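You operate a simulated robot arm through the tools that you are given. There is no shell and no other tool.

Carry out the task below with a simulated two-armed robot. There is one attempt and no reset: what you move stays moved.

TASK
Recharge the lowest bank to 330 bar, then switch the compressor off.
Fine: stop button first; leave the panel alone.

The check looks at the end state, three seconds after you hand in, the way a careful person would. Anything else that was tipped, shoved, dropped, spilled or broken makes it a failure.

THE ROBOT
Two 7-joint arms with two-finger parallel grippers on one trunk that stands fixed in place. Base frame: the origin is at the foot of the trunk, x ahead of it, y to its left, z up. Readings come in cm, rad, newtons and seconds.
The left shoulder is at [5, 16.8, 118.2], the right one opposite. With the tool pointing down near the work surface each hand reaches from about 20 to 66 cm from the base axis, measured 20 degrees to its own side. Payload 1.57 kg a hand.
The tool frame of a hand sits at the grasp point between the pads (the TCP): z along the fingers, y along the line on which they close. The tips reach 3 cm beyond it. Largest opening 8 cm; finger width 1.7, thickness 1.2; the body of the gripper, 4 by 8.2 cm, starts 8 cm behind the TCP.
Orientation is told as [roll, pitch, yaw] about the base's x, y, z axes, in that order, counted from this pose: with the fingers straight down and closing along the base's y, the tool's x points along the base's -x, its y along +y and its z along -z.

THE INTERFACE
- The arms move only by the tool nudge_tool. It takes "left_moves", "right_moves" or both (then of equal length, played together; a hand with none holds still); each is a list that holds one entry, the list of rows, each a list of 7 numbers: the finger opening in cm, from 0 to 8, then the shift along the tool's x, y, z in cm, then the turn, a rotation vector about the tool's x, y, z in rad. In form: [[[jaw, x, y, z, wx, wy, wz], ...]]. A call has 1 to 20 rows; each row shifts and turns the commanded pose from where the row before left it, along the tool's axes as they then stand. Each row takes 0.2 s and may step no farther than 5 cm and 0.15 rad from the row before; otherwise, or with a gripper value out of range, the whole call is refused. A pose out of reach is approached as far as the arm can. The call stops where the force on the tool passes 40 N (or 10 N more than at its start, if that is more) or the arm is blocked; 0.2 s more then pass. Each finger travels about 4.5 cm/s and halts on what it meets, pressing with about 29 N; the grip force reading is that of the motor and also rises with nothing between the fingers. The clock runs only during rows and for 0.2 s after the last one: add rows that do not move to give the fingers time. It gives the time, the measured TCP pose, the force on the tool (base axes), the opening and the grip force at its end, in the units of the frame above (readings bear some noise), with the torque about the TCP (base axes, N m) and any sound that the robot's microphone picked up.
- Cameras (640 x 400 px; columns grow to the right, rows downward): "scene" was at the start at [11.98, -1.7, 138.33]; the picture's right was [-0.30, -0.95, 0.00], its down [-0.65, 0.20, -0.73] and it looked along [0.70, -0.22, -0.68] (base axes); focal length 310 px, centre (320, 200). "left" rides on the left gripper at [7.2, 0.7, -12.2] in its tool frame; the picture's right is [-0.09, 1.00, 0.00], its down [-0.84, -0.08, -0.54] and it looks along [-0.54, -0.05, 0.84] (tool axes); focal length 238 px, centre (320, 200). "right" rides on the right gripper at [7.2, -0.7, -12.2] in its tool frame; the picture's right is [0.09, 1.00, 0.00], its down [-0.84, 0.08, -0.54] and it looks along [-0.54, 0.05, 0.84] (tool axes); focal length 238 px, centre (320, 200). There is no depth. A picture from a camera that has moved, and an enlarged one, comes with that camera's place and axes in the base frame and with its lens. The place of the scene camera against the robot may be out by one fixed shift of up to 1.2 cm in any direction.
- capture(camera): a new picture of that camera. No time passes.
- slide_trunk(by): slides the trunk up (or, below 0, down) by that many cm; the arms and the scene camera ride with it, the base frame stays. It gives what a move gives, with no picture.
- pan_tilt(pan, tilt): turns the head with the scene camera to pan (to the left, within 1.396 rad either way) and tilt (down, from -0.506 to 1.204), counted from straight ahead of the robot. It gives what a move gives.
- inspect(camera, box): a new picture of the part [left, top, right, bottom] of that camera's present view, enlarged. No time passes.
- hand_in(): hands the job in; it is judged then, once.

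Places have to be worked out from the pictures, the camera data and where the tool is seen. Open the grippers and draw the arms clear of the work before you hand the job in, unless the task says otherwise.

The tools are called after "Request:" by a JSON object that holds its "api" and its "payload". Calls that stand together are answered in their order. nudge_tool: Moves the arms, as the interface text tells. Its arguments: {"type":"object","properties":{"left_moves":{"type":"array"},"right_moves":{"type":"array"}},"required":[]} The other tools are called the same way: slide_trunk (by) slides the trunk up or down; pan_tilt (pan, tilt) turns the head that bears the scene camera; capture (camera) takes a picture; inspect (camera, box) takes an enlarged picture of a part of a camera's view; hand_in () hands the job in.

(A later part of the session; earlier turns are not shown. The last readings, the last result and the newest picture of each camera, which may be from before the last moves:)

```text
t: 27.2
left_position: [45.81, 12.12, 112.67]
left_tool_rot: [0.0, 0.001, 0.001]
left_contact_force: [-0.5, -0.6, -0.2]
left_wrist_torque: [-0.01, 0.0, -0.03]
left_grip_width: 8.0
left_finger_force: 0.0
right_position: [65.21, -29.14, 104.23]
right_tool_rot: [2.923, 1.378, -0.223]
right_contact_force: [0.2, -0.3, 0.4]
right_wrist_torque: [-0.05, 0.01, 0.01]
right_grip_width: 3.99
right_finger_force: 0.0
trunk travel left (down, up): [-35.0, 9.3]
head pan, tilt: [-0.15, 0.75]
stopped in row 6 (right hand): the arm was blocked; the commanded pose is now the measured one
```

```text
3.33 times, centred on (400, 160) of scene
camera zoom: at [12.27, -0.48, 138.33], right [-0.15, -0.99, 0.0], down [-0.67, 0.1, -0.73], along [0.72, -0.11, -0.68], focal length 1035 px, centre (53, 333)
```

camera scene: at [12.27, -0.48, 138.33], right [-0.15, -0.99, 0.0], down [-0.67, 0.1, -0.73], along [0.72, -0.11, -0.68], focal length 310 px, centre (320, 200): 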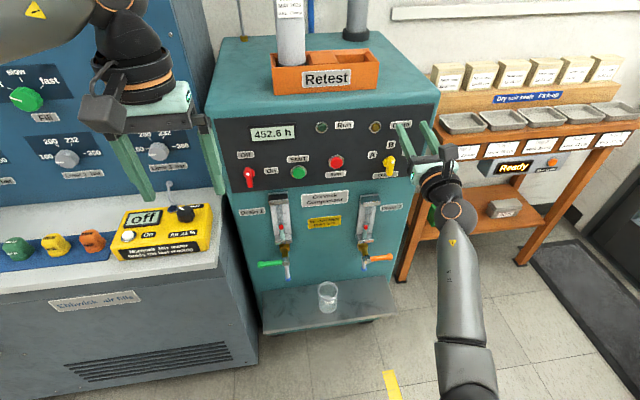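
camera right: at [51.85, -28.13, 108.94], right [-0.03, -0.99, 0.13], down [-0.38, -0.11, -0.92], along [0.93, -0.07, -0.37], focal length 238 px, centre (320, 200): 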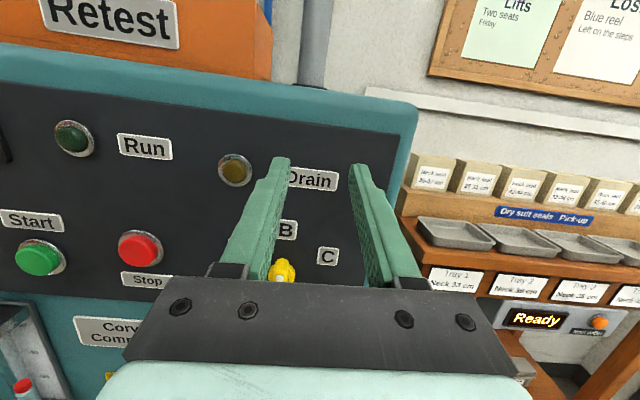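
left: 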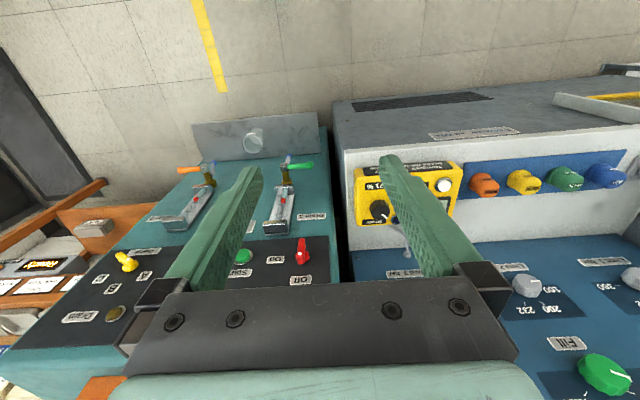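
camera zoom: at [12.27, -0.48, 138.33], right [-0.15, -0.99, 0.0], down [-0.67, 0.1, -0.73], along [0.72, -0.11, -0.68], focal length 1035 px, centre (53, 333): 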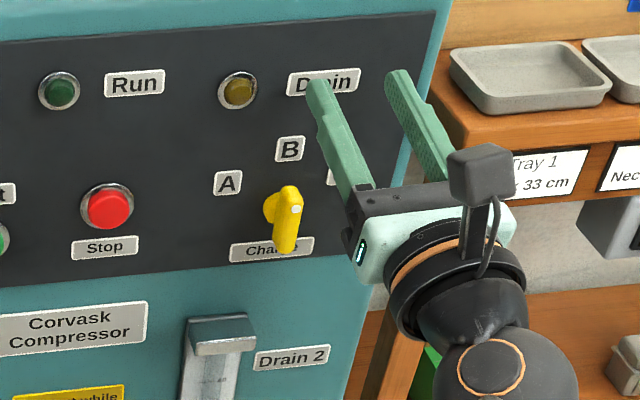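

The selector is at B and nothing else is touched; the hand only tilted up while the elbow re-folded. I back the right hand away in small steps and to the right.

Request:
{"api": "nudge_tool", "payload": {"right_moves": [[[4, 0, 1.5, -1.5, 0, 0, 0], [4, 0, 1.5, -1.5, 0, 0, 0], [4, 0, 1.5, -1.5, 0, 0, 0], [4, 0, 0, 0, 0, 0, 0]]]}}

Request:
{"api": "capture", "payload": {"camera": "scene"}}

```text
t: 28.2
left_position: [45.9, 12.0, 112.56]
left_tool_rot: [0.001, 0.0, 0.0]
left_contact_force: [0.1, 1.1, 0.7]
left_wrist_torque: [0.01, 0.0, 0.01]
left_grip_width: 7.98
left_finger_force: 0.1
right_position: [60.66, -33.57, 103.47]
right_tool_rot: [2.927, 1.381, -0.22]
right_contact_force: [0.0, -0.1, -1.2]
right_wrist_torque: [-0.01, 0.0, 0.02]
right_grip_width: 4.01
right_finger_force: 0.0
trunk travel left (down, up): [-35.0, 9.3]
head pan, tilt: [-0.15, 0.75]
```

```text
taken
camera scene: at [12.27, -0.46, 138.33], right [-0.15, -0.99, 0.0], down [-0.67, 0.1, -0.73], along [0.72, -0.11, -0.68], focal length 310 px, centre (320, 200)
```

scene: 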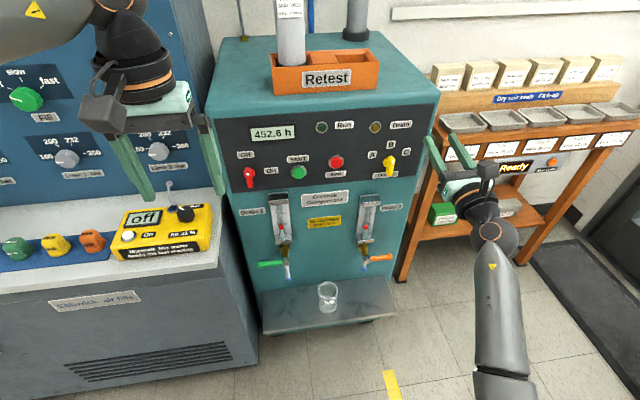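

The right hand is clear at (60.7, -33.6, 103.5). Now the left hand, for the red switch: I pitch it partly, then roll it by -90° (the mirror of what worked on the right), all in place.

Request:
{"api": "nudge_tool", "payload": {"left_moves": [[[5, 0, 0, 0, 0, -0.15, 0], [5, 0, 0, 0, 0, -0.15, 0], [5, 0, 0, 0, 0, -0.15, 0], [5, 0, 0, 0, 0, -0.15, 0], [5, 0, 0, 0, 0, -0.15, 0], [5, 0, 0, 0, 0, 0, -0.15], [5, 0, 0, 0, 0, 0, -0.15], [5, 0, 0, 0, 0, 0, -0.15], [5, 0, 0, 0, 0, 0, -0.15], [5, 0, 0, 0, 0, 0, -0.15], [5, 0, 0, 0, 0, 0, -0.15], [5, 0, 0, 0, 0, 0, -0.15], [5, 0, 0, 0, 0, 0, -0.15], [5, 0, 0, 0, 0, 0, -0.15], [5, 0, 0, 0, 0, 0, -0.15], [5, 0, 0, 0, 0, 0, -0.071], [5, 0, 0, 0, 0, 0, 0]]]}}

Request:
{"api": "capture", "payload": {"camera": "scene"}}

Request:
{"api": "capture", "payload": {"camera": "left"}}

```text
t: 31.8
left_position: [45.84, 12.09, 112.53]
left_tool_rot: [-0.748, 0.001, 1.572]
left_contact_force: [-0.2, 0.3, 0.5]
left_wrist_torque: [-0.01, 0.04, -0.02]
left_grip_width: 4.99
left_finger_force: 0.2
right_position: [60.63, -33.69, 103.34]
right_tool_rot: [2.928, 1.381, -0.22]
right_contact_force: [0.1, 0.0, -0.8]
right_wrist_torque: [0.01, 0.01, -0.03]
right_grip_width: 4.0
right_finger_force: 0.0
trunk travel left (down, up): [-35.0, 9.3]
head pan, tilt: [-0.15, 0.75]
```

```text
taken
camera scene: at [12.26, -0.47, 138.33], right [-0.15, -0.99, 0.0], down [-0.67, 0.1, -0.73], along [0.72, -0.11, -0.68], focal length 310 px, centre (320, 200)
```

scene: 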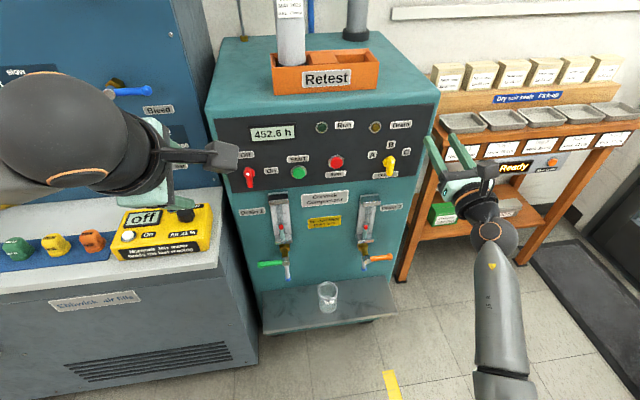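

```text
taken
camera left: at [37.15, 4.78, 121.16], right [-0.73, 0.09, -0.68], down [-0.31, 0.84, 0.45], along [0.61, 0.54, -0.58], focal length 238 px, centre (320, 200)
```

left: 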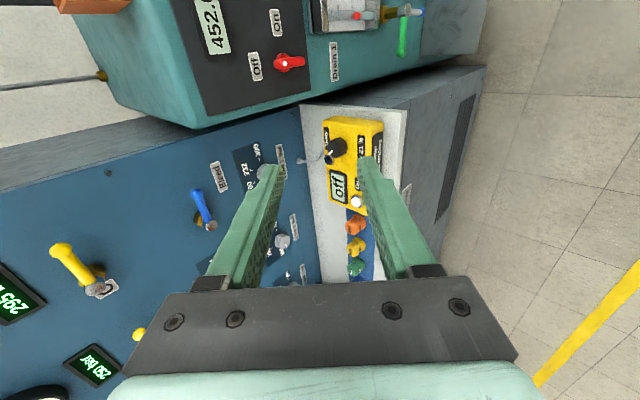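

The left hand rolled without limits. The counter's right edge is near y = 14 and its front near x = 54, well below; I move forward 11 cm at constant height and then finish the pitch about tool x.

Request:
{"api": "nudge_tool", "payload": {"left_moves": [[[5, 0, -2.68, 2.5, 0, 0, 0], [5, 0, -2.68, 2.5, 0, 0, 0], [5, 0, -2.68, 2.5, 0, 0, 0], [5, 0, 0, 0, 0.137, 0, 0], [5, 0, 0, 0, 0.137, 0, 0], [5, 0, 0, 0, 0.137, 0, 0], [5, 0, 0, 0, 0.137, 0, 0], [5, 0, 0, 0, 0.137, 0, 0], [5, 0, 0, 0, 0.137, 0, 0], [5, 0, 0, 0, 0, 0, 0]]]}}

Request:
{"api": "capture", "payload": {"camera": "scene"}}

Request:
{"api": "capture", "payload": {"camera": "left"}}

```text
t: 34.0
left_position: [56.29, 10.04, 112.19]
left_tool_rot: [-1.512, 0.009, 1.544]
left_contact_force: [-0.2, -0.9, 0.5]
left_wrist_torque: [0.05, 0.02, 0.04]
left_grip_width: 5.01
left_finger_force: 0.1
left hand out of reach, approached as far as the arm can: row 8
right_position: [60.57, -33.68, 103.41]
right_tool_rot: [2.932, 1.38, -0.213]
right_contact_force: [-0.2, -0.6, -0.7]
right_wrist_torque: [0.0, 0.0, 0.0]
right_grip_width: 4.0
right_finger_force: 0.0
trunk travel left (down, up): [-35.0, 9.3]
head pan, tilt: [-0.15, 0.75]
```

```text
taken
camera scene: at [12.22, -0.56, 138.34], right [-0.15, -0.99, 0.0], down [-0.67, 0.1, -0.73], along [0.72, -0.11, -0.68], focal length 310 px, centre (320, 200)
```

scene: 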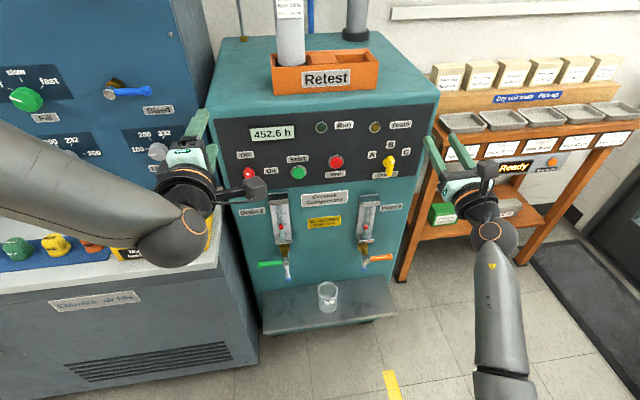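

```text
taken
camera left: at [44.0, 3.12, 112.32], right [-0.06, 0.09, -0.99], down [-0.51, 0.85, 0.1], along [0.86, 0.52, 0.0], focal length 238 px, centre (320, 200)
```

left: 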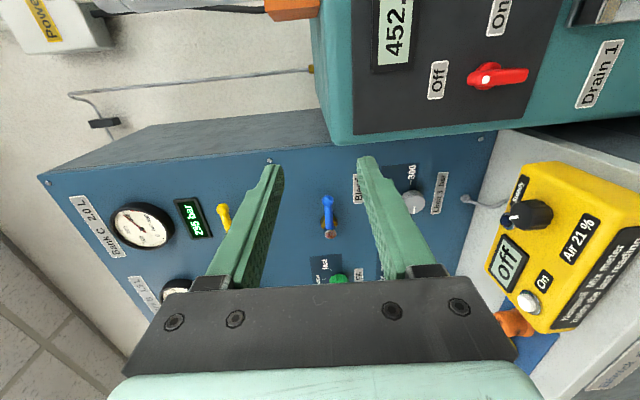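

Close to level, one row was slightly clipped. I roll another -90° so the camera comes on top and the fingers close horizontally.

Request:
{"api": "nudge_tool", "payload": {"left_moves": [[[5, 0, 0, 0, 0, 0, -0.15], [5, 0, 0, 0, 0, 0, -0.15], [5, 0, 0, 0, 0, 0, -0.15], [5, 0, 0, 0, 0, 0, -0.15], [5, 0, 0, 0, 0, 0, -0.15], [5, 0, 0, 0, 0, 0, -0.15], [5, 0, 0, 0, 0, 0, -0.15], [5, 0, 0, 0, 0, 0, -0.15], [5, 0, 0, 0, 0, 0, -0.15], [5, 0, 0, 0, 0, 0, -0.15], [5, 0, 0, 0, 0, 0, -0.071], [5, 0, 0, 0, 0, 0, 0]]]}}

Request:
{"api": "capture", "payload": {"camera": "scene"}}

Request:
{"api": "capture", "payload": {"camera": "left"}}

```text
t: 36.6
left_position: [56.29, 10.09, 111.93]
left_tool_rot: [0.159, 1.509, -3.009]
left_contact_force: [-0.2, 0.1, -0.2]
left_wrist_torque: [0.01, 0.0, -0.04]
left_grip_width: 5.01
left_finger_force: 0.1
right_position: [60.75, -33.65, 103.44]
right_tool_rot: [2.928, 1.381, -0.219]
right_contact_force: [0.7, -0.7, -0.3]
right_wrist_torque: [0.01, 0.01, -0.01]
right_grip_width: 3.98
right_finger_force: 0.1
trunk travel left (down, up): [-35.0, 9.3]
head pan, tilt: [-0.15, 0.75]
```

```text
taken
camera scene: at [12.26, -0.47, 138.33], right [-0.15, -0.99, 0.0], down [-0.67, 0.1, -0.73], along [0.72, -0.11, -0.68], focal length 310 px, centre (320, 200)
```

scene: 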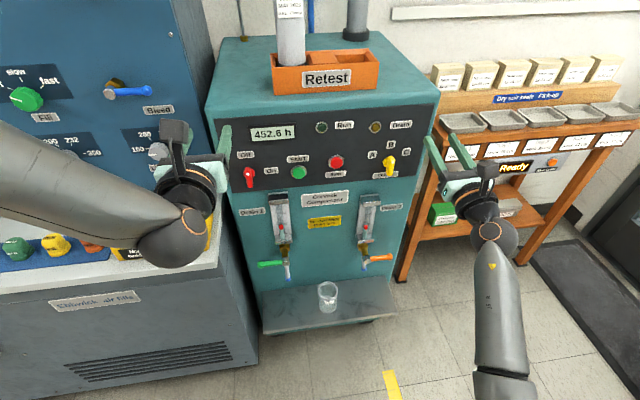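

```text
taken
camera left: at [44.65, 9.78, 120.07], right [-0.03, -1.0, -0.08], down [-0.59, 0.09, -0.8], along [0.81, 0.02, -0.59], focal length 238 px, centre (320, 200)
```

left: 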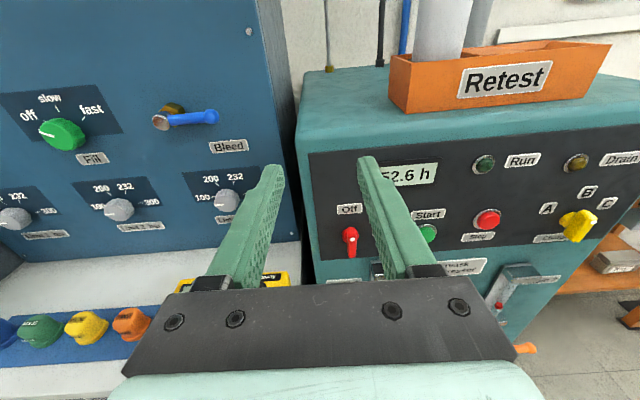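

Camera on top now; the tool z dips by 0.06 rad and yaws by -0.03, which I correct, then I lower the hand to a stand-off before the red switch at about (59.5, 6.5, 93.3).

Request:
{"api": "nudge_tool", "payload": {"left_moves": [[[5, 0, 0, 0, 0.03, 0.063, 0], [5, -3.1, 0.6, 0.53, 0, 0, 0], [5, -3.1, 0.6, 0.53, 0, 0, 0], [5, -3.1, 0.6, 0.53, 0, 0, 0], [5, -3.1, 0.6, 0.53, 0, 0, 0], [5, -3.1, 0.6, 0.53, 0, 0, 0], [5, -3.1, 0.6, 0.53, 0, 0, 0], [5, 0, 0, 0, 0, 0, 0]]]}}

Request:
{"api": "capture", "payload": {"camera": "scene"}}

Request:
{"api": "capture", "payload": {"camera": "left"}}

```text
t: 38.4
left_position: [57.82, 0.02, 97.8]
left_tool_rot: [1.485, 1.563, -1.65]
left_contact_force: [0.0, -0.4, 0.6]
left_wrist_torque: [-0.01, -0.02, 0.0]
left_grip_width: 5.0
left_finger_force: 0.0
left hand out of reach, approached as far as the arm can: row 1, 2, 3, 4, 5, 6, 7
right_position: [60.76, -33.7, 103.38]
right_tool_rot: [2.926, 1.381, -0.22]
right_contact_force: [-0.6, 1.0, 0.6]
right_wrist_torque: [0.03, 0.02, -0.02]
right_grip_width: 4.0
right_finger_force: 0.0
trunk travel left (down, up): [-35.0, 9.3]
head pan, tilt: [-0.15, 0.75]
```

```text
taken
camera scene: at [12.26, -0.47, 138.33], right [-0.15, -0.99, 0.0], down [-0.67, 0.1, -0.73], along [0.72, -0.11, -0.68], focal length 310 px, centre (320, 200)
```

scene: 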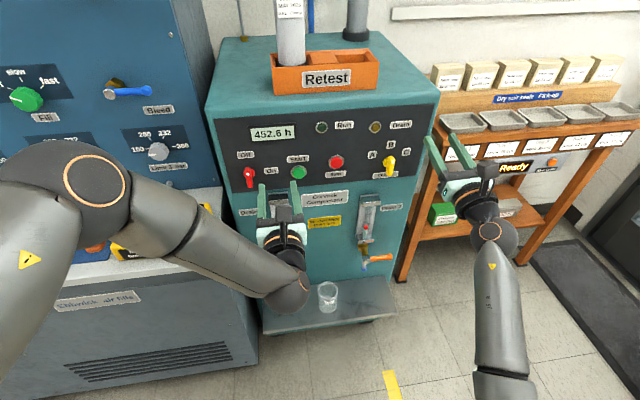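

```text
taken
camera left: at [45.65, -0.7, 105.12], right [0.01, -1.0, -0.08], down [-0.54, 0.07, -0.84], along [0.84, 0.05, -0.54], focal length 238 px, centre (320, 200)
```

left: 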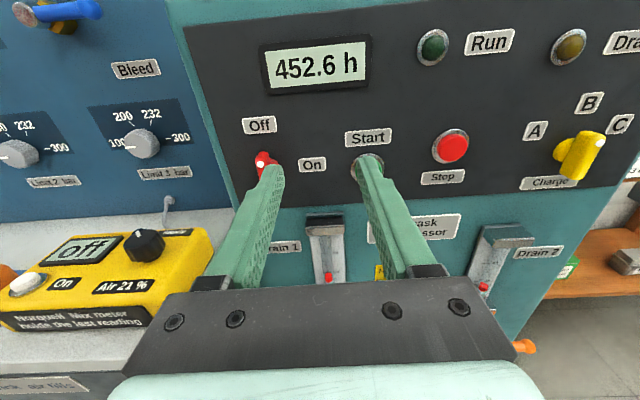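

The wrist met its limit and the hand drifted inward to y = 0. With the elbow high, a lower trunk suits the left arm better, so I lift the hand back to where it was free and will then lower the trunk instead.

Request:
{"api": "nudge_tool", "payload": {"left_moves": [[[5, 3.5, -2.5, -0.4, 0, 0, 0], [5, 3.5, -2.5, -0.4, 0, 0, 0], [5, 3.5, -2.5, -0.4, 0, 0, 0], [5, 3.5, -2.5, -0.4, 0, 0, 0], [5, 0, 0, 0, 0, 0, 0]]]}}

Request:
{"api": "capture", "payload": {"camera": "scene"}}

```text
t: 39.6
left_position: [55.85, 10.05, 112.06]
left_tool_rot: [1.511, 1.566, -1.625]
left_contact_force: [-1.3, 0.2, 1.0]
left_wrist_torque: [-0.01, -0.01, 0.0]
left_grip_width: 5.01
left_finger_force: 0.1
left hand out of reach, approached as far as the arm can: row 4
right_position: [60.59, -33.65, 103.37]
right_tool_rot: [2.925, 1.381, -0.218]
right_contact_force: [0.6, 0.4, 0.2]
right_wrist_torque: [-0.01, 0.02, -0.02]
right_grip_width: 3.98
right_finger_force: 0.0
trunk travel left (down, up): [-35.0, 9.3]
head pan, tilt: [-0.15, 0.75]
```

```text
taken
camera scene: at [12.28, -0.47, 138.33], right [-0.15, -0.99, 0.0], down [-0.67, 0.1, -0.73], along [0.72, -0.11, -0.68], focal length 310 px, centre (320, 200)
```

scene: 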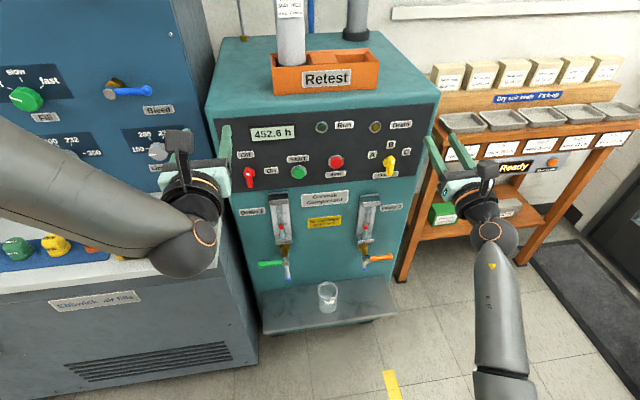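

The hand is level and straight at (55.9, 10.1, 112.1). I lower the trunk by 9 cm first, then look.

Request:
{"api": "slide_trunk", "payload": {"by": -9}}

Request:
{"api": "capture", "payload": {"camera": "scene"}}

Request:
{"api": "capture", "payload": {"camera": "left"}}

```text
t: 40.8
left_position: [55.86, 9.95, 103.06]
left_tool_rot: [1.627, 1.565, -1.509]
left_contact_force: [0.4, -0.1, -0.1]
left_wrist_torque: [-0.01, 0.02, 0.02]
left_grip_width: 4.98
left_finger_force: 0.0
right_position: [60.66, -33.82, 94.4]
right_tool_rot: [2.926, 1.38, -0.22]
right_contact_force: [1.2, -0.9, 0.0]
right_wrist_torque: [0.02, -0.01, -0.04]
right_grip_width: 4.0
right_finger_force: 0.1
trunk travel left (down, up): [-26.0, 18.3]
head pan, tilt: [-0.15, 0.75]
```

```text
taken
camera scene: at [12.25, -0.47, 129.34], right [-0.15, -0.99, 0.0], down [-0.67, 0.1, -0.73], along [0.72, -0.11, -0.68], focal length 310 px, centre (320, 200)
```

scene: 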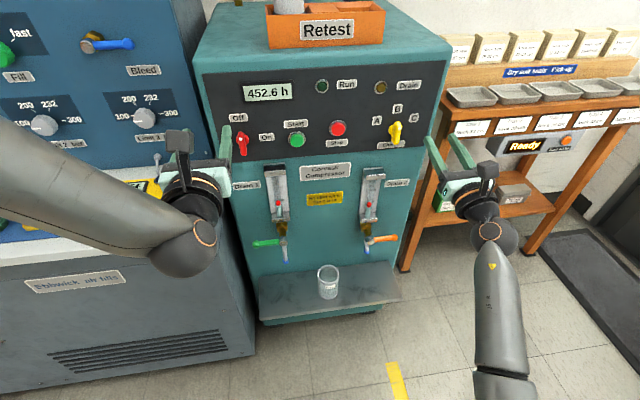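

```text
taken
camera left: at [43.76, 9.3, 110.38], right [0.01, -1.0, -0.08], down [-0.54, 0.07, -0.84], along [0.84, 0.05, -0.54], focal length 238 px, centre (320, 200)
```

left: 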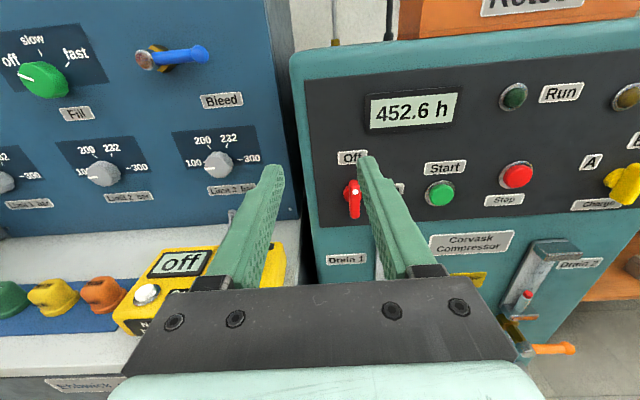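

Everything is clear; the red switch works out near (69.5, 6.7, 93.4). I lower the trunk another 9.5 cm so the hand comes level with it.

Request:
{"api": "slide_trunk", "payload": {"by": -9.5}}

Request:
{"api": "capture", "payload": {"camera": "scene"}}

Request:
{"api": "capture", "payload": {"camera": "left"}}

```text
t: 42.1
left_position: [55.84, 10.08, 93.53]
left_tool_rot: [1.625, 1.565, -1.507]
left_contact_force: [-0.4, -0.6, 0.2]
left_wrist_torque: [0.02, -0.01, 0.0]
left_grip_width: 5.01
left_finger_force: 0.2
right_position: [60.66, -33.74, 84.9]
right_tool_rot: [2.928, 1.38, -0.22]
right_contact_force: [-0.4, 0.1, 0.5]
right_wrist_torque: [0.0, 0.02, 0.03]
right_grip_width: 4.01
right_finger_force: 0.0
trunk travel left (down, up): [-16.5, 27.8]
head pan, tilt: [-0.15, 0.75]
```

```text
taken
camera scene: at [12.25, -0.47, 119.84], right [-0.15, -0.99, 0.0], down [-0.67, 0.1, -0.73], along [0.72, -0.11, -0.68], focal length 310 px, centre (320, 200)
```

scene: 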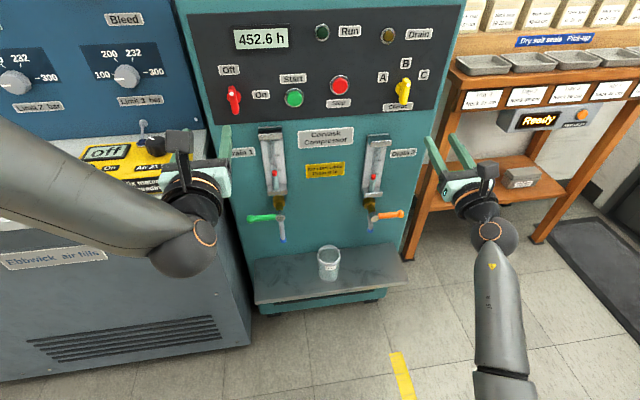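

```text
taken
camera left: at [43.76, 9.3, 100.88], right [0.01, -1.0, -0.08], down [-0.54, 0.07, -0.84], along [0.84, 0.05, -0.54], focal length 238 px, centre (320, 200)
```

left: 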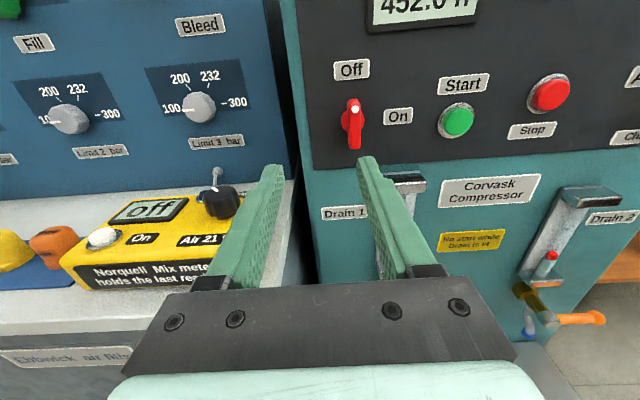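

The hand is level with the switch; the bar sits 3.7 cm right of the tool axis and about 0.3 cm above it. I shift over and a bit forward, checking for limits.

Request:
{"api": "nudge_tool", "payload": {"left_moves": [[[5, 0.1, 1.2, 1, 0, 0, 0], [5, 0.1, 1.2, 1, 0, 0, 0], [5, 0.1, 1.2, 1.5, 0, 0, 0], [5, 0, 0, 0, 0, 0, 0]]]}}

Request:
{"api": "capture", "payload": {"camera": "left"}}

```text
t: 43.1
left_position: [59.35, 6.44, 93.94]
left_tool_rot: [1.585, 1.563, -1.549]
left_contact_force: [-0.7, -1.0, -0.8]
left_wrist_torque: [0.01, 0.03, 0.01]
left_grip_width: 5.0
left_finger_force: 0.1
right_position: [60.66, -33.76, 84.88]
right_tool_rot: [2.926, 1.381, -0.22]
right_contact_force: [0.6, 0.2, 0.4]
right_wrist_torque: [0.0, 0.03, -0.05]
right_grip_width: 4.0
right_finger_force: 0.1
trunk travel left (down, up): [-16.5, 27.8]
head pan, tilt: [-0.15, 0.75]
```

```text
taken
camera left: at [47.28, 5.67, 101.27], right [0.01, -1.0, -0.08], down [-0.54, 0.07, -0.84], along [0.84, 0.05, -0.54], focal length 238 px, centre (320, 200)
```

left: 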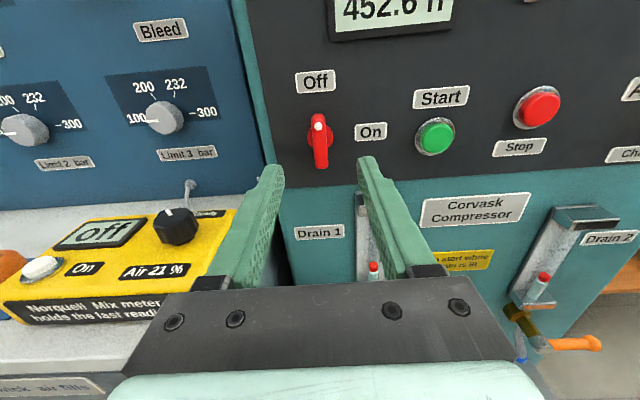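

Aligned on the bar (column 320, within 0.3 cm vertically). I advance to straddle it.

Request:
{"api": "nudge_tool", "payload": {"left_moves": [[[5, -0.2, 0, 2, 0, 0, 0], [5, 0, 0, 2, 0, 0, 0], [5, 0, 0, 2, 0, 0, 0], [5, 0, 0, 1, 0, 0, 0], [5, 0, 0, 1, 0, 0, 0], [5, 0, 0, 0, 0, 0, 0]]]}}

Request:
{"api": "capture", "payload": {"camera": "left"}}

Request:
{"api": "inspect", "payload": {"camera": "scene", "box": [160, 40, 320, 160]}}

```text
t: 44.5
left_position: [67.31, 6.57, 93.72]
left_tool_rot: [1.596, 1.563, -1.539]
left_contact_force: [0.3, 0.1, -0.5]
left_wrist_torque: [0.02, -0.02, -0.01]
left_grip_width: 4.99
left_finger_force: 0.1
right_position: [60.72, -33.77, 84.99]
right_tool_rot: [2.926, 1.381, -0.22]
right_contact_force: [0.3, 0.0, 0.0]
right_wrist_torque: [-0.02, 0.03, 0.01]
right_grip_width: 3.99
right_finger_force: 0.0
trunk travel left (down, up): [-16.5, 27.8]
head pan, tilt: [-0.15, 0.75]
```

```text
taken
camera left: at [55.22, 5.8, 101.06], right [0.01, -1.0, -0.09], down [-0.54, 0.07, -0.84], along [0.84, 0.05, -0.54], focal length 238 px, centre (320, 200)
```

left: 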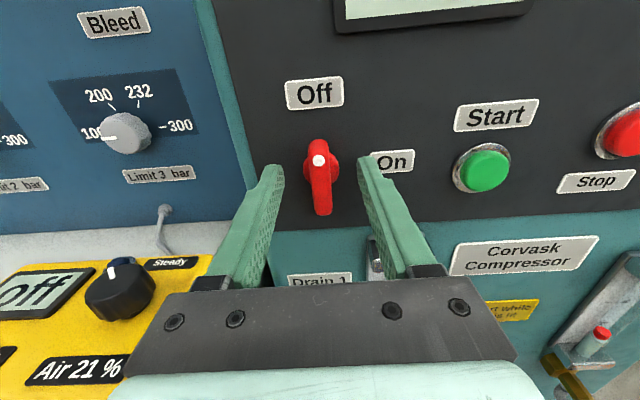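

```text
3.33 times, centred on (240, 100) of scene
camera zoom: at [12.27, -0.47, 119.83], right [-0.15, -0.99, 0.0], down [-0.67, 0.1, -0.73], along [0.72, -0.11, -0.68], focal length 1035 px, centre (587, 533)
```

zoom: 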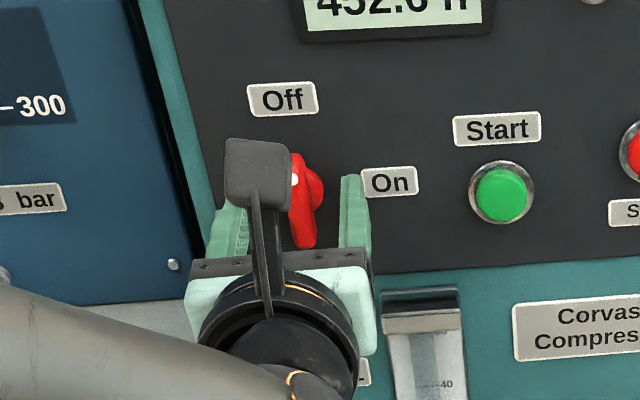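

The bar is centred between the tips, just as the yellow one was. I go in 0.5 cm more and close.

Request:
{"api": "nudge_tool", "payload": {"left_moves": [[[3, 0, 0, 0.5, 0, 0, 0], [1.5, 0, 0, 0, 0, 0, 0], [0.5, 0, 0, 0, 0, 0, 0], [0.5, 0, 0, 0, 0, 0, 0], [0.5, 0, 0, 0, 0, 0, 0]]]}}

Request:
{"api": "capture", "payload": {"camera": "left"}}

```text
t: 45.7
left_position: [67.8, 6.56, 93.63]
left_tool_rot: [1.553, 1.566, -1.583]
left_contact_force: [1.8, -1.1, -0.3]
left_wrist_torque: [0.29, -0.23, -0.64]
left_grip_width: 1.27
left_finger_force: 29.0
right_position: [60.64, -33.78, 84.93]
right_tool_rot: [2.929, 1.381, -0.217]
right_contact_force: [0.4, 0.5, -0.6]
right_wrist_torque: [0.0, -0.02, 0.01]
right_grip_width: 4.02
right_finger_force: 0.1
trunk travel left (down, up): [-16.5, 27.8]
head pan, tilt: [-0.15, 0.75]
```

```text
taken
camera left: at [55.77, 5.76, 101.05], right [0.0, -1.0, -0.09], down [-0.54, 0.07, -0.84], along [0.84, 0.05, -0.54], focal length 238 px, centre (320, 200)
```

left: 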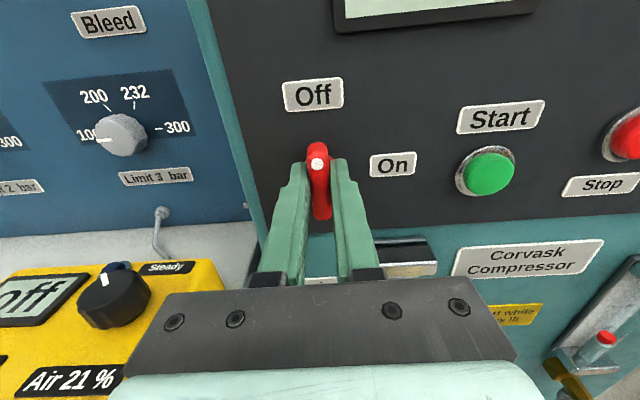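

Gripped at 1.27 cm. I turn +45° first, clockwise toward On, and check for limits and force.

Request:
{"api": "nudge_tool", "payload": {"left_moves": [[[0.5, 0, 0, 0, 0, 0, 0.105], [0.5, 0, 0, 0, 0, 0, 0.105], [0.5, 0, 0, 0, 0, 0, 0.105], [0.5, 0, 0, 0, 0, 0, 0.105], [0.5, 0, 0, 0, 0, 0, 0.105], [0.5, 0, 0, 0, 0, 0, 0.105], [0.5, 0, 0, 0, 0, 0, 0.105], [0.5, 0, 0, 0, 0, 0, 0]]]}}

Request:
{"api": "capture", "payload": {"camera": "left"}}

```text
t: 47.5
left_position: [67.86, 6.44, 93.65]
left_tool_rot: [-1.572, 0.838, 1.577]
left_contact_force: [-4.9, -7.7, -0.4]
left_wrist_torque: [-0.03, 0.1, -0.57]
left_grip_width: 1.29
left_finger_force: 29.9
right_position: [60.57, -33.75, 84.99]
right_tool_rot: [2.931, 1.38, -0.214]
right_contact_force: [0.6, -0.3, 0.5]
right_wrist_torque: [0.01, 0.0, -0.02]
right_grip_width: 4.0
right_finger_force: 0.1
trunk travel left (down, up): [-16.5, 27.8]
head pan, tilt: [-0.15, 0.75]
```

```text
taken
camera left: at [55.79, 0.95, 98.7], right [0.0, -0.68, -0.73], down [-0.54, 0.61, -0.57], along [0.84, 0.4, -0.37], focal length 238 px, centre (320, 200)
```

left: 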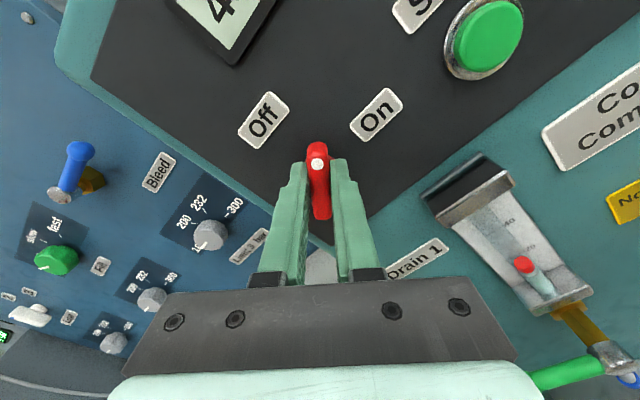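

Half-way and low force. I finish the turn to On.

Request:
{"api": "nudge_tool", "payload": {"left_moves": [[[0.5, 0, 0, 0, 0, 0, 0.105], [0.5, 0, 0, 0, 0, 0, 0.105], [0.5, 0, 0, 0, 0, 0, 0.105], [0.5, 0, 0, 0, 0, 0, 0.105], [0.5, 0, 0, 0, 0, 0, 0.105], [0.5, 0, 0, 0, 0, 0, 0.105], [0.5, 0, 0, 0, 0, 0, 0.105], [0.5, 0, 0, 0, 0, 0, 0.1], [0.5, 0, 0, 0, 0, 0, 0]]]}}

Request:
{"api": "capture", "payload": {"camera": "left"}}

Request:
{"api": "capture", "payload": {"camera": "scene"}}

```text
t: 49.5
left_position: [67.94, 6.22, 93.48]
left_tool_rot: [-1.566, 0.004, 1.574]
left_contact_force: [-6.3, -16.1, -10.6]
left_wrist_torque: [-0.04, -0.43, 0.48]
left_grip_width: 1.31
left_finger_force: 29.8
right_position: [60.69, -33.79, 84.89]
right_tool_rot: [2.934, 1.38, -0.212]
right_contact_force: [1.1, 0.5, 0.6]
right_wrist_torque: [0.01, -0.02, 0.0]
right_grip_width: 3.99
right_finger_force: 0.1
trunk travel left (down, up): [-16.5, 27.8]
head pan, tilt: [-0.15, 0.75]
```

```text
taken
camera left: at [55.79, -1.01, 93.04], right [-0.01, 0.09, -1.0], down [-0.54, 0.84, 0.08], along [0.84, 0.54, 0.04], focal length 238 px, centre (320, 200)
```

left: 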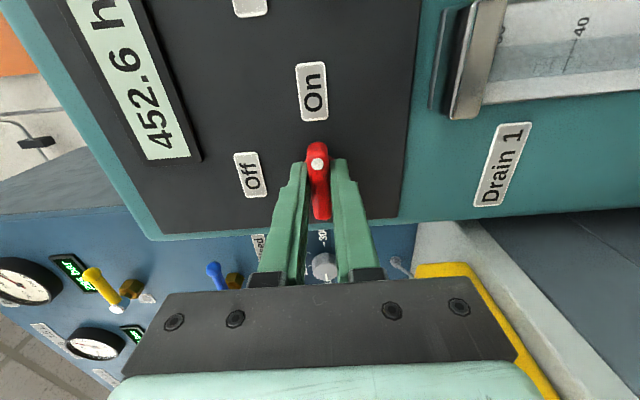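

```text
taken
camera scene: at [12.31, -0.6, 119.82], right [-0.15, -0.99, 0.0], down [-0.67, 0.1, -0.73], along [0.72, -0.11, -0.68], focal length 310 px, centre (320, 200)
```

scene: 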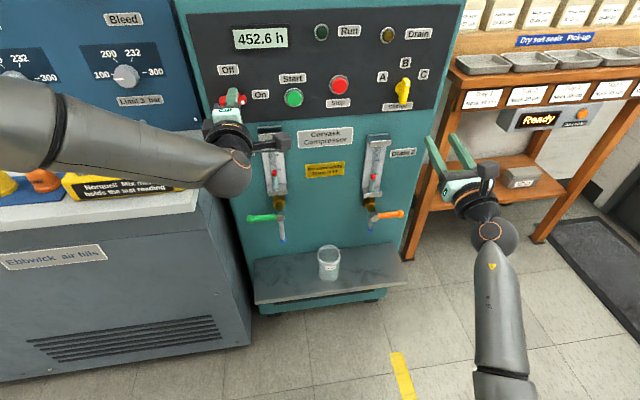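

The dot now points at On. I check the lamps and the sight glasses.

Request:
{"api": "inspect", "payload": {"camera": "scene", "box": [300, 10, 450, 110]}}

Request:
{"api": "inspect", "payload": {"camera": "scene", "box": [240, 120, 430, 250]}}

```text
4.00 times, centred on (375, 60) of scene
camera zoom: at [12.31, -0.6, 119.82], right [-0.15, -0.99, 0.0], down [-0.67, 0.1, -0.73], along [0.72, -0.11, -0.68], focal length 1242 px, centre (100, 760)
```

zoom: 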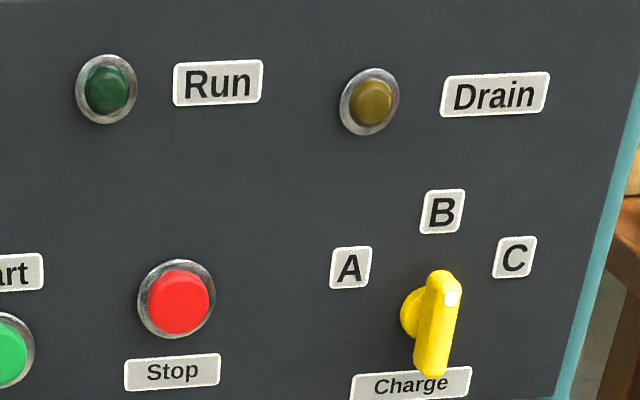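

```text
3.08 times, centred on (335, 185) of scene
camera zoom: at [12.31, -0.6, 119.82], right [-0.15, -0.99, 0.0], down [-0.67, 0.1, -0.73], along [0.72, -0.11, -0.68], focal length 955 px, centre (274, 246)
```

zoom: 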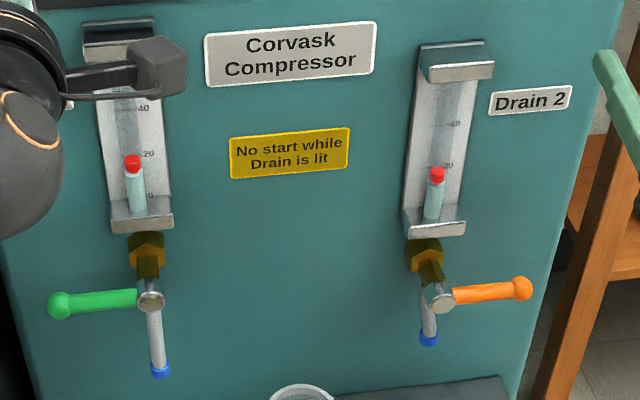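

The Drain lamp is unlit and both floats are a little below 20, so it may start. I release the red switch and back off.

Request:
{"api": "nudge_tool", "payload": {"left_moves": [[[4, 0, 0, 0, 0, 0, 0], [4, 0, 0, 0, 0, 0, 0], [4, 0, 0, -0.5, 0, 0, 0], [4, 0, 0, -1.5, 0, 0, 0], [4, 0, 0, -2, 0, 0, 0], [4, 0, 0, -1.5, 0, 0, 0], [4, 0, 0, 0, 0, 0, 0]]]}}

Request:
{"api": "capture", "payload": {"camera": "left"}}

Request:
{"api": "capture", "payload": {"camera": "scene"}}

```text
t: 51.1
left_position: [62.43, 6.42, 93.78]
left_tool_rot: [-1.572, 0.006, 1.578]
left_contact_force: [-0.2, 0.0, -0.7]
left_wrist_torque: [0.02, 0.0, -0.02]
left_grip_width: 3.98
left_finger_force: 0.0
right_position: [60.6, -33.73, 84.95]
right_tool_rot: [2.927, 1.38, -0.22]
right_contact_force: [0.5, -0.3, 0.0]
right_wrist_torque: [0.01, -0.01, -0.02]
right_grip_width: 4.02
right_finger_force: 0.0
trunk travel left (down, up): [-16.5, 27.8]
head pan, tilt: [-0.15, 0.75]
```

```text
taken
camera left: at [50.3, -0.91, 93.23], right [0.0, 0.08, -1.0], down [-0.55, 0.83, 0.07], along [0.84, 0.55, 0.05], focal length 238 px, centre (320, 200)
```

left: 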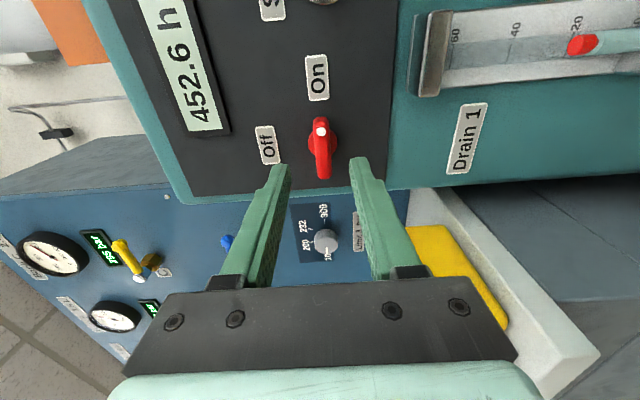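

```text
taken
camera scene: at [12.26, -0.47, 119.83], right [-0.15, -0.99, 0.0], down [-0.67, 0.1, -0.73], along [0.72, -0.11, -0.68], focal length 310 px, centre (320, 200)
```

scene: 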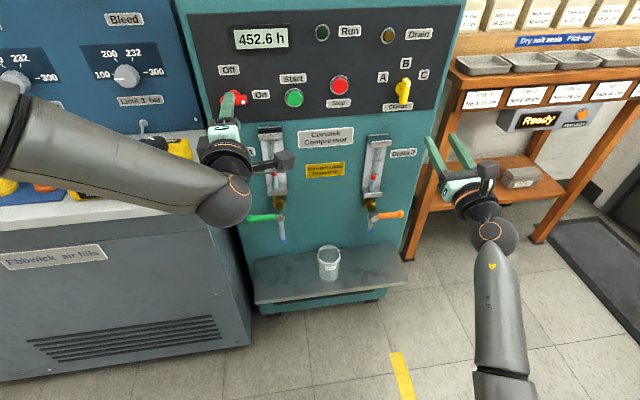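

The switch stays at On. The Start button face works out near (70.4, -4.9, 92.9) and Stop near (70.4, -13.9, 94.9). I close the left fingers, move in front of Start, and aim the head so that both the bank displays and the compressor are in view.

Request:
{"api": "nudge_tool", "payload": {"left_moves": [[[2, 2.85, 0.22, 0, 0, 0, 0], [0, 2.85, 0.22, 0, 0, 0, 0], [0, 2.85, 0.22, 0, 0, 0, 0], [0, 2.85, 0.22, 0, 0, 0, 0], [0, 0, 0, 0, 0, 0, 0], [0, 0, 0, 0, 0, 0, 0]]]}}

Request:
{"api": "pan_tilt", "payload": {"pan": 0.3, "tilt": 0.15}}

Request:
{"api": "capture", "payload": {"camera": "scene"}}

Request:
{"api": "capture", "payload": {"camera": "left"}}

```text
t: 52.5
left_position: [62.26, -4.85, 93.01]
left_tool_rot: [-1.571, 0.007, 1.579]
left_contact_force: [0.8, -0.3, -0.6]
left_wrist_torque: [-0.01, 0.06, -0.02]
left_grip_width: 0.0
left_finger_force: 21.2
right_position: [60.71, -33.57, 84.88]
right_tool_rot: [2.927, 1.38, -0.22]
right_contact_force: [-0.2, -0.6, -0.3]
right_wrist_torque: [0.0, 0.01, 0.03]
right_grip_width: 3.97
right_finger_force: 0.0
trunk travel left (down, up): [-16.5, 27.8]
head pan, tilt: [-0.15, 0.75]
```

```text
t: 53.5
left_position: [62.25, -4.84, 92.99]
left_tool_rot: [-1.572, 0.009, 1.578]
left_contact_force: [-0.5, -0.3, 0.9]
left_wrist_torque: [0.0, -0.02, 0.0]
left_grip_width: 0.0
left_finger_force: 21.3
right_position: [60.75, -33.59, 84.91]
right_tool_rot: [2.926, 1.38, -0.22]
right_contact_force: [0.0, 0.1, -0.2]
right_wrist_torque: [0.04, -0.01, -0.03]
right_grip_width: 4.01
right_finger_force: 0.0
trunk travel left (down, up): [-16.5, 27.8]
head pan, tilt: [0.3, 0.15]
```

```text
taken
camera scene: at [12.93, 3.51, 125.26], right [0.3, -0.96, 0.0], down [-0.14, -0.04, -0.99], along [0.94, 0.29, -0.15], focal length 310 px, centre (320, 200)
```

scene: 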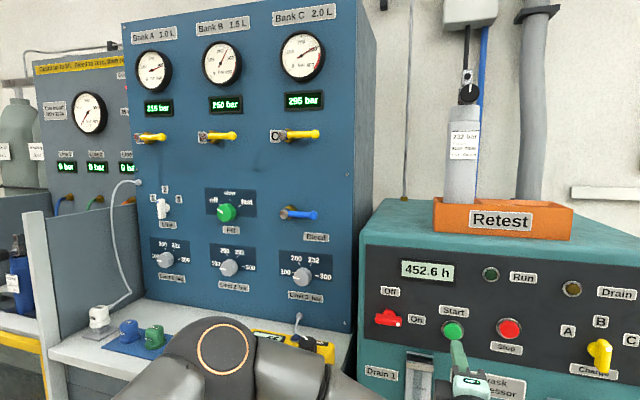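

```text
taken
camera left: at [50.22, -12.24, 92.49], right [0.0, 0.08, -1.0], down [-0.55, 0.83, 0.07], along [0.84, 0.55, 0.05], focal length 238 px, centre (320, 200)
```

left: 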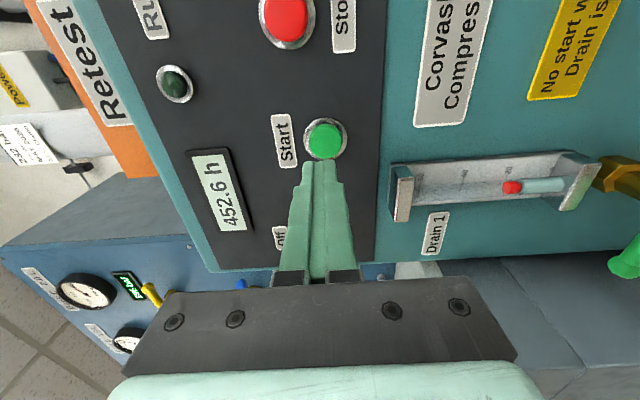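

The view is ideal: displays 315 / 250 / 295 and the panel together. The Start button sits about 0.5 cm lower and 0.3 cm right of my axis; I adjust and advance to just short of it.

Request:
{"api": "nudge_tool", "payload": {"left_moves": [[[0, 0.3, 0.4, 1.5, 0, 0, 0], [0, 0, 0, 1.5, 0, 0, 0], [0, 0, 0, 1, 0, 0, 0], [0, 0, 0, 0, 0, 0, 0]]]}}

Request:
{"api": "capture", "payload": {"camera": "left"}}

Request:
{"api": "inspect", "payload": {"camera": "scene", "box": [360, 240, 640, 400]}}

Request:
{"api": "inspect", "payload": {"camera": "scene", "box": [120, 10, 340, 150]}}

```text
t: 54.5
left_position: [66.41, -5.31, 92.55]
left_tool_rot: [-1.571, 0.006, 1.576]
left_contact_force: [-0.3, -0.7, 0.4]
left_wrist_torque: [0.03, -0.03, -0.02]
left_grip_width: 0.0
left_finger_force: 21.1
right_position: [60.57, -33.86, 84.93]
right_tool_rot: [2.927, 1.38, -0.22]
right_contact_force: [-0.7, 0.2, 0.2]
right_wrist_torque: [0.0, 0.03, -0.02]
right_grip_width: 4.0
right_finger_force: 0.1
trunk travel left (down, up): [-16.5, 27.8]
head pan, tilt: [0.3, 0.15]
```

```text
taken
camera left: at [54.37, -12.56, 92.13], right [0.0, 0.09, -1.0], down [-0.55, 0.83, 0.07], along [0.84, 0.54, 0.05], focal length 238 px, centre (320, 200)
```

left: 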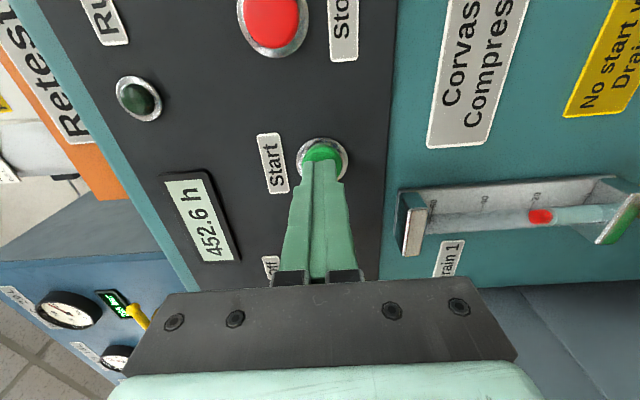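

```text
2.29 times, centred on (500, 320) of scene
camera zoom: at [12.93, 3.51, 125.27], right [0.3, -0.96, 0.0], down [-0.14, -0.04, -0.99], along [0.94, 0.29, -0.15], focal length 710 px, centre (-91, -74)
```

zoom: 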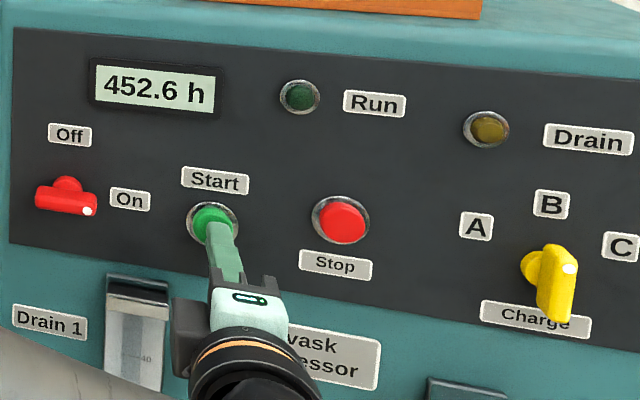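

```text
2.86 times, centred on (230, 80) of scene
camera zoom: at [12.93, 3.51, 125.27], right [0.3, -0.96, 0.0], down [-0.14, -0.04, -0.99], along [0.94, 0.29, -0.15], focal length 887 px, centre (577, 543)
```

zoom: 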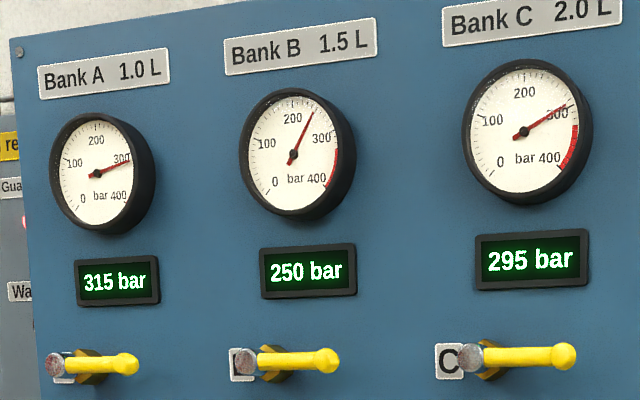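

Selector at B, switch at On, tip about 1 cm short of the Start button. I press in small steps, then back off in the same call.

Request:
{"api": "nudge_tool", "payload": {"left_moves": [[[0, 0, 0, 0.5, 0, 0, 0], [0, 0, 0, 0.4, 0, 0, 0], [0, 0, 0, 0.4, 0, 0, 0], [0, 0, 0, 0.3, 0, 0, 0]]]}}

Request:
{"api": "inspect", "payload": {"camera": "scene", "box": [360, 240, 640, 400]}}

Request:
{"api": "inspect", "payload": {"camera": "scene", "box": [120, 10, 340, 150]}}

```text
t: 55.5
left_position: [67.91, -5.25, 92.56]
left_tool_rot: [-1.57, 0.007, 1.575]
left_contact_force: [-21.7, 5.8, -3.1]
left_wrist_torque: [-0.03, 0.12, 0.15]
left_grip_width: 0.01
left_finger_force: 21.5
right_position: [60.67, -33.62, 84.97]
right_tool_rot: [2.926, 1.378, -0.221]
right_contact_force: [0.2, 1.0, 0.5]
right_wrist_torque: [-0.01, 0.04, -0.01]
right_grip_width: 3.99
right_finger_force: 0.0
trunk travel left (down, up): [-16.5, 27.8]
head pan, tilt: [0.3, 0.15]
heard: click
```

```text
2.29 times, centred on (500, 320) of scene
camera zoom: at [12.75, 3.57, 125.28], right [0.3, -0.96, 0.0], down [-0.14, -0.04, -0.99], along [0.94, 0.29, -0.15], focal length 710 px, centre (-91, -74)
```

zoom: 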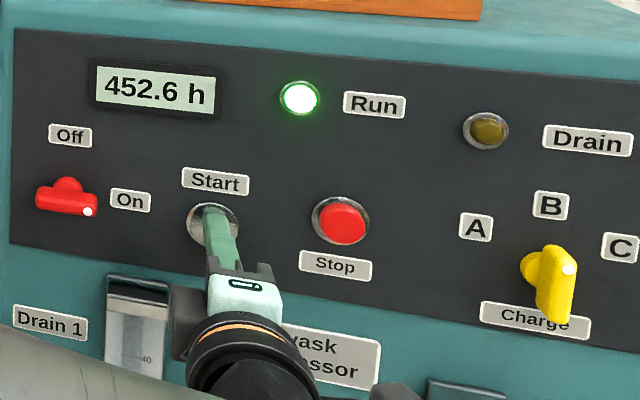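

```text
2.86 times, centred on (230, 80) of scene
camera zoom: at [12.75, 3.57, 125.28], right [0.3, -0.96, 0.0], down [-0.14, -0.04, -0.99], along [0.94, 0.29, -0.15], focal length 887 px, centre (577, 543)
```

zoom: 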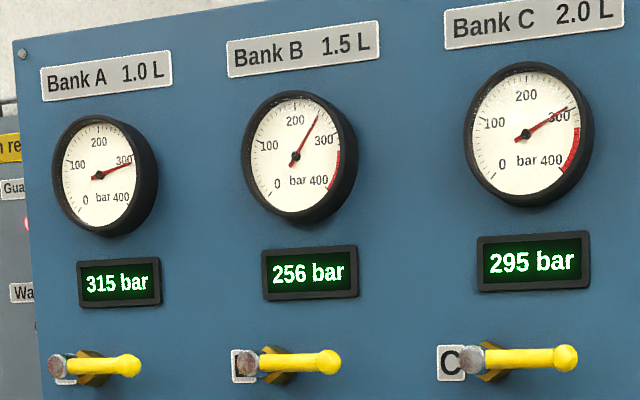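

Run lit and Bank B is already 256, so it climbs quickly. I go straight to a stand-off before the Stop button.

Request:
{"api": "nudge_tool", "payload": {"left_moves": [[[0, 0, 0, -2.3, 0, 0, 0], [0, 2.88, -0.78, 0, 0, 0, 0], [0, 2.88, -0.78, 0, 0, 0, 0], [0, 2.88, -0.78, 0, 0, 0, 0]]]}}

Request:
{"api": "capture", "payload": {"camera": "scene"}}

Request:
{"api": "inspect", "payload": {"camera": "scene", "box": [120, 10, 340, 150]}}

Request:
{"api": "capture", "payload": {"camera": "left"}}

```text
t: 56.5
left_position: [65.95, -13.86, 95.11]
left_tool_rot: [-1.571, 0.007, 1.578]
left_contact_force: [-0.3, -0.3, 0.5]
left_wrist_torque: [-0.01, 0.0, -0.01]
left_grip_width: 0.0
left_finger_force: 21.3
right_position: [60.62, -33.64, 85.02]
right_tool_rot: [2.924, 1.38, -0.219]
right_contact_force: [-0.4, 0.1, 0.6]
right_wrist_torque: [-0.02, 0.01, -0.04]
right_grip_width: 4.02
right_finger_force: 0.1
trunk travel left (down, up): [-16.5, 27.8]
head pan, tilt: [0.3, 0.15]
```

```text
taken
camera scene: at [12.93, 3.53, 125.27], right [0.3, -0.96, 0.0], down [-0.14, -0.04, -0.99], along [0.94, 0.29, -0.15], focal length 310 px, centre (320, 200)
```

scene: 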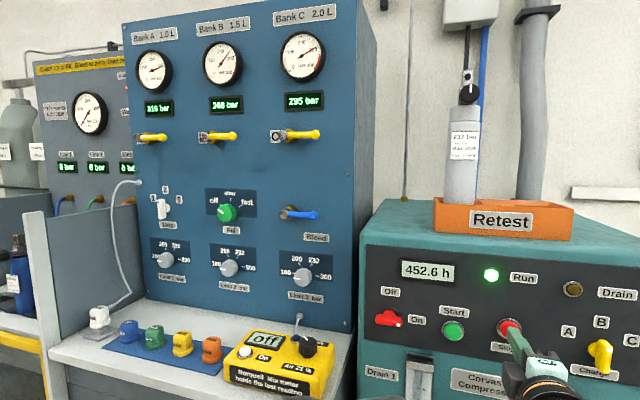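

```text
2.86 times, centred on (230, 80) of scene
camera zoom: at [12.93, 3.53, 125.27], right [0.3, -0.96, 0.0], down [-0.14, -0.04, -0.99], along [0.94, 0.29, -0.15], focal length 887 px, centre (577, 543)
```

zoom: 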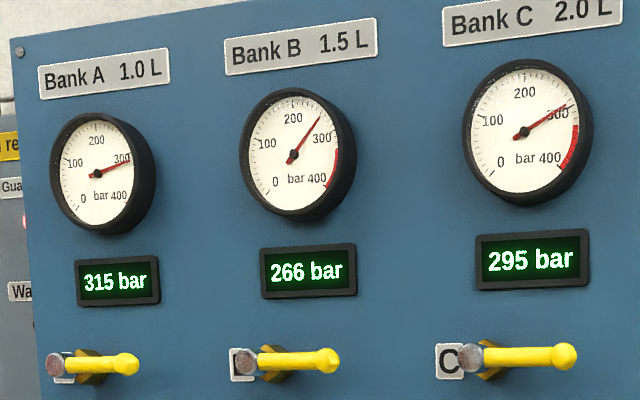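

```text
taken
camera left: at [53.88, -21.19, 94.51], right [0.0, 0.09, -1.0], down [-0.55, 0.83, 0.07], along [0.84, 0.55, 0.05], focal length 238 px, centre (320, 200)
```

left: 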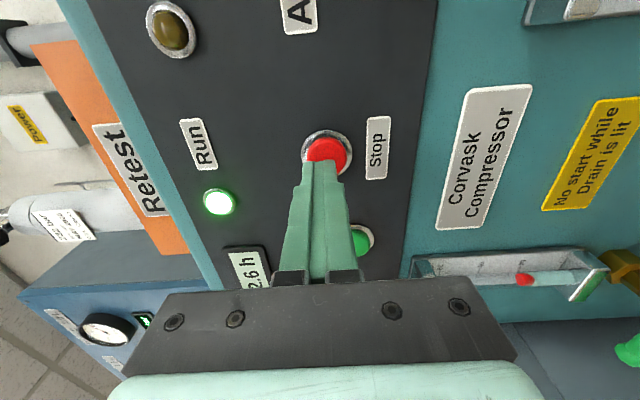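

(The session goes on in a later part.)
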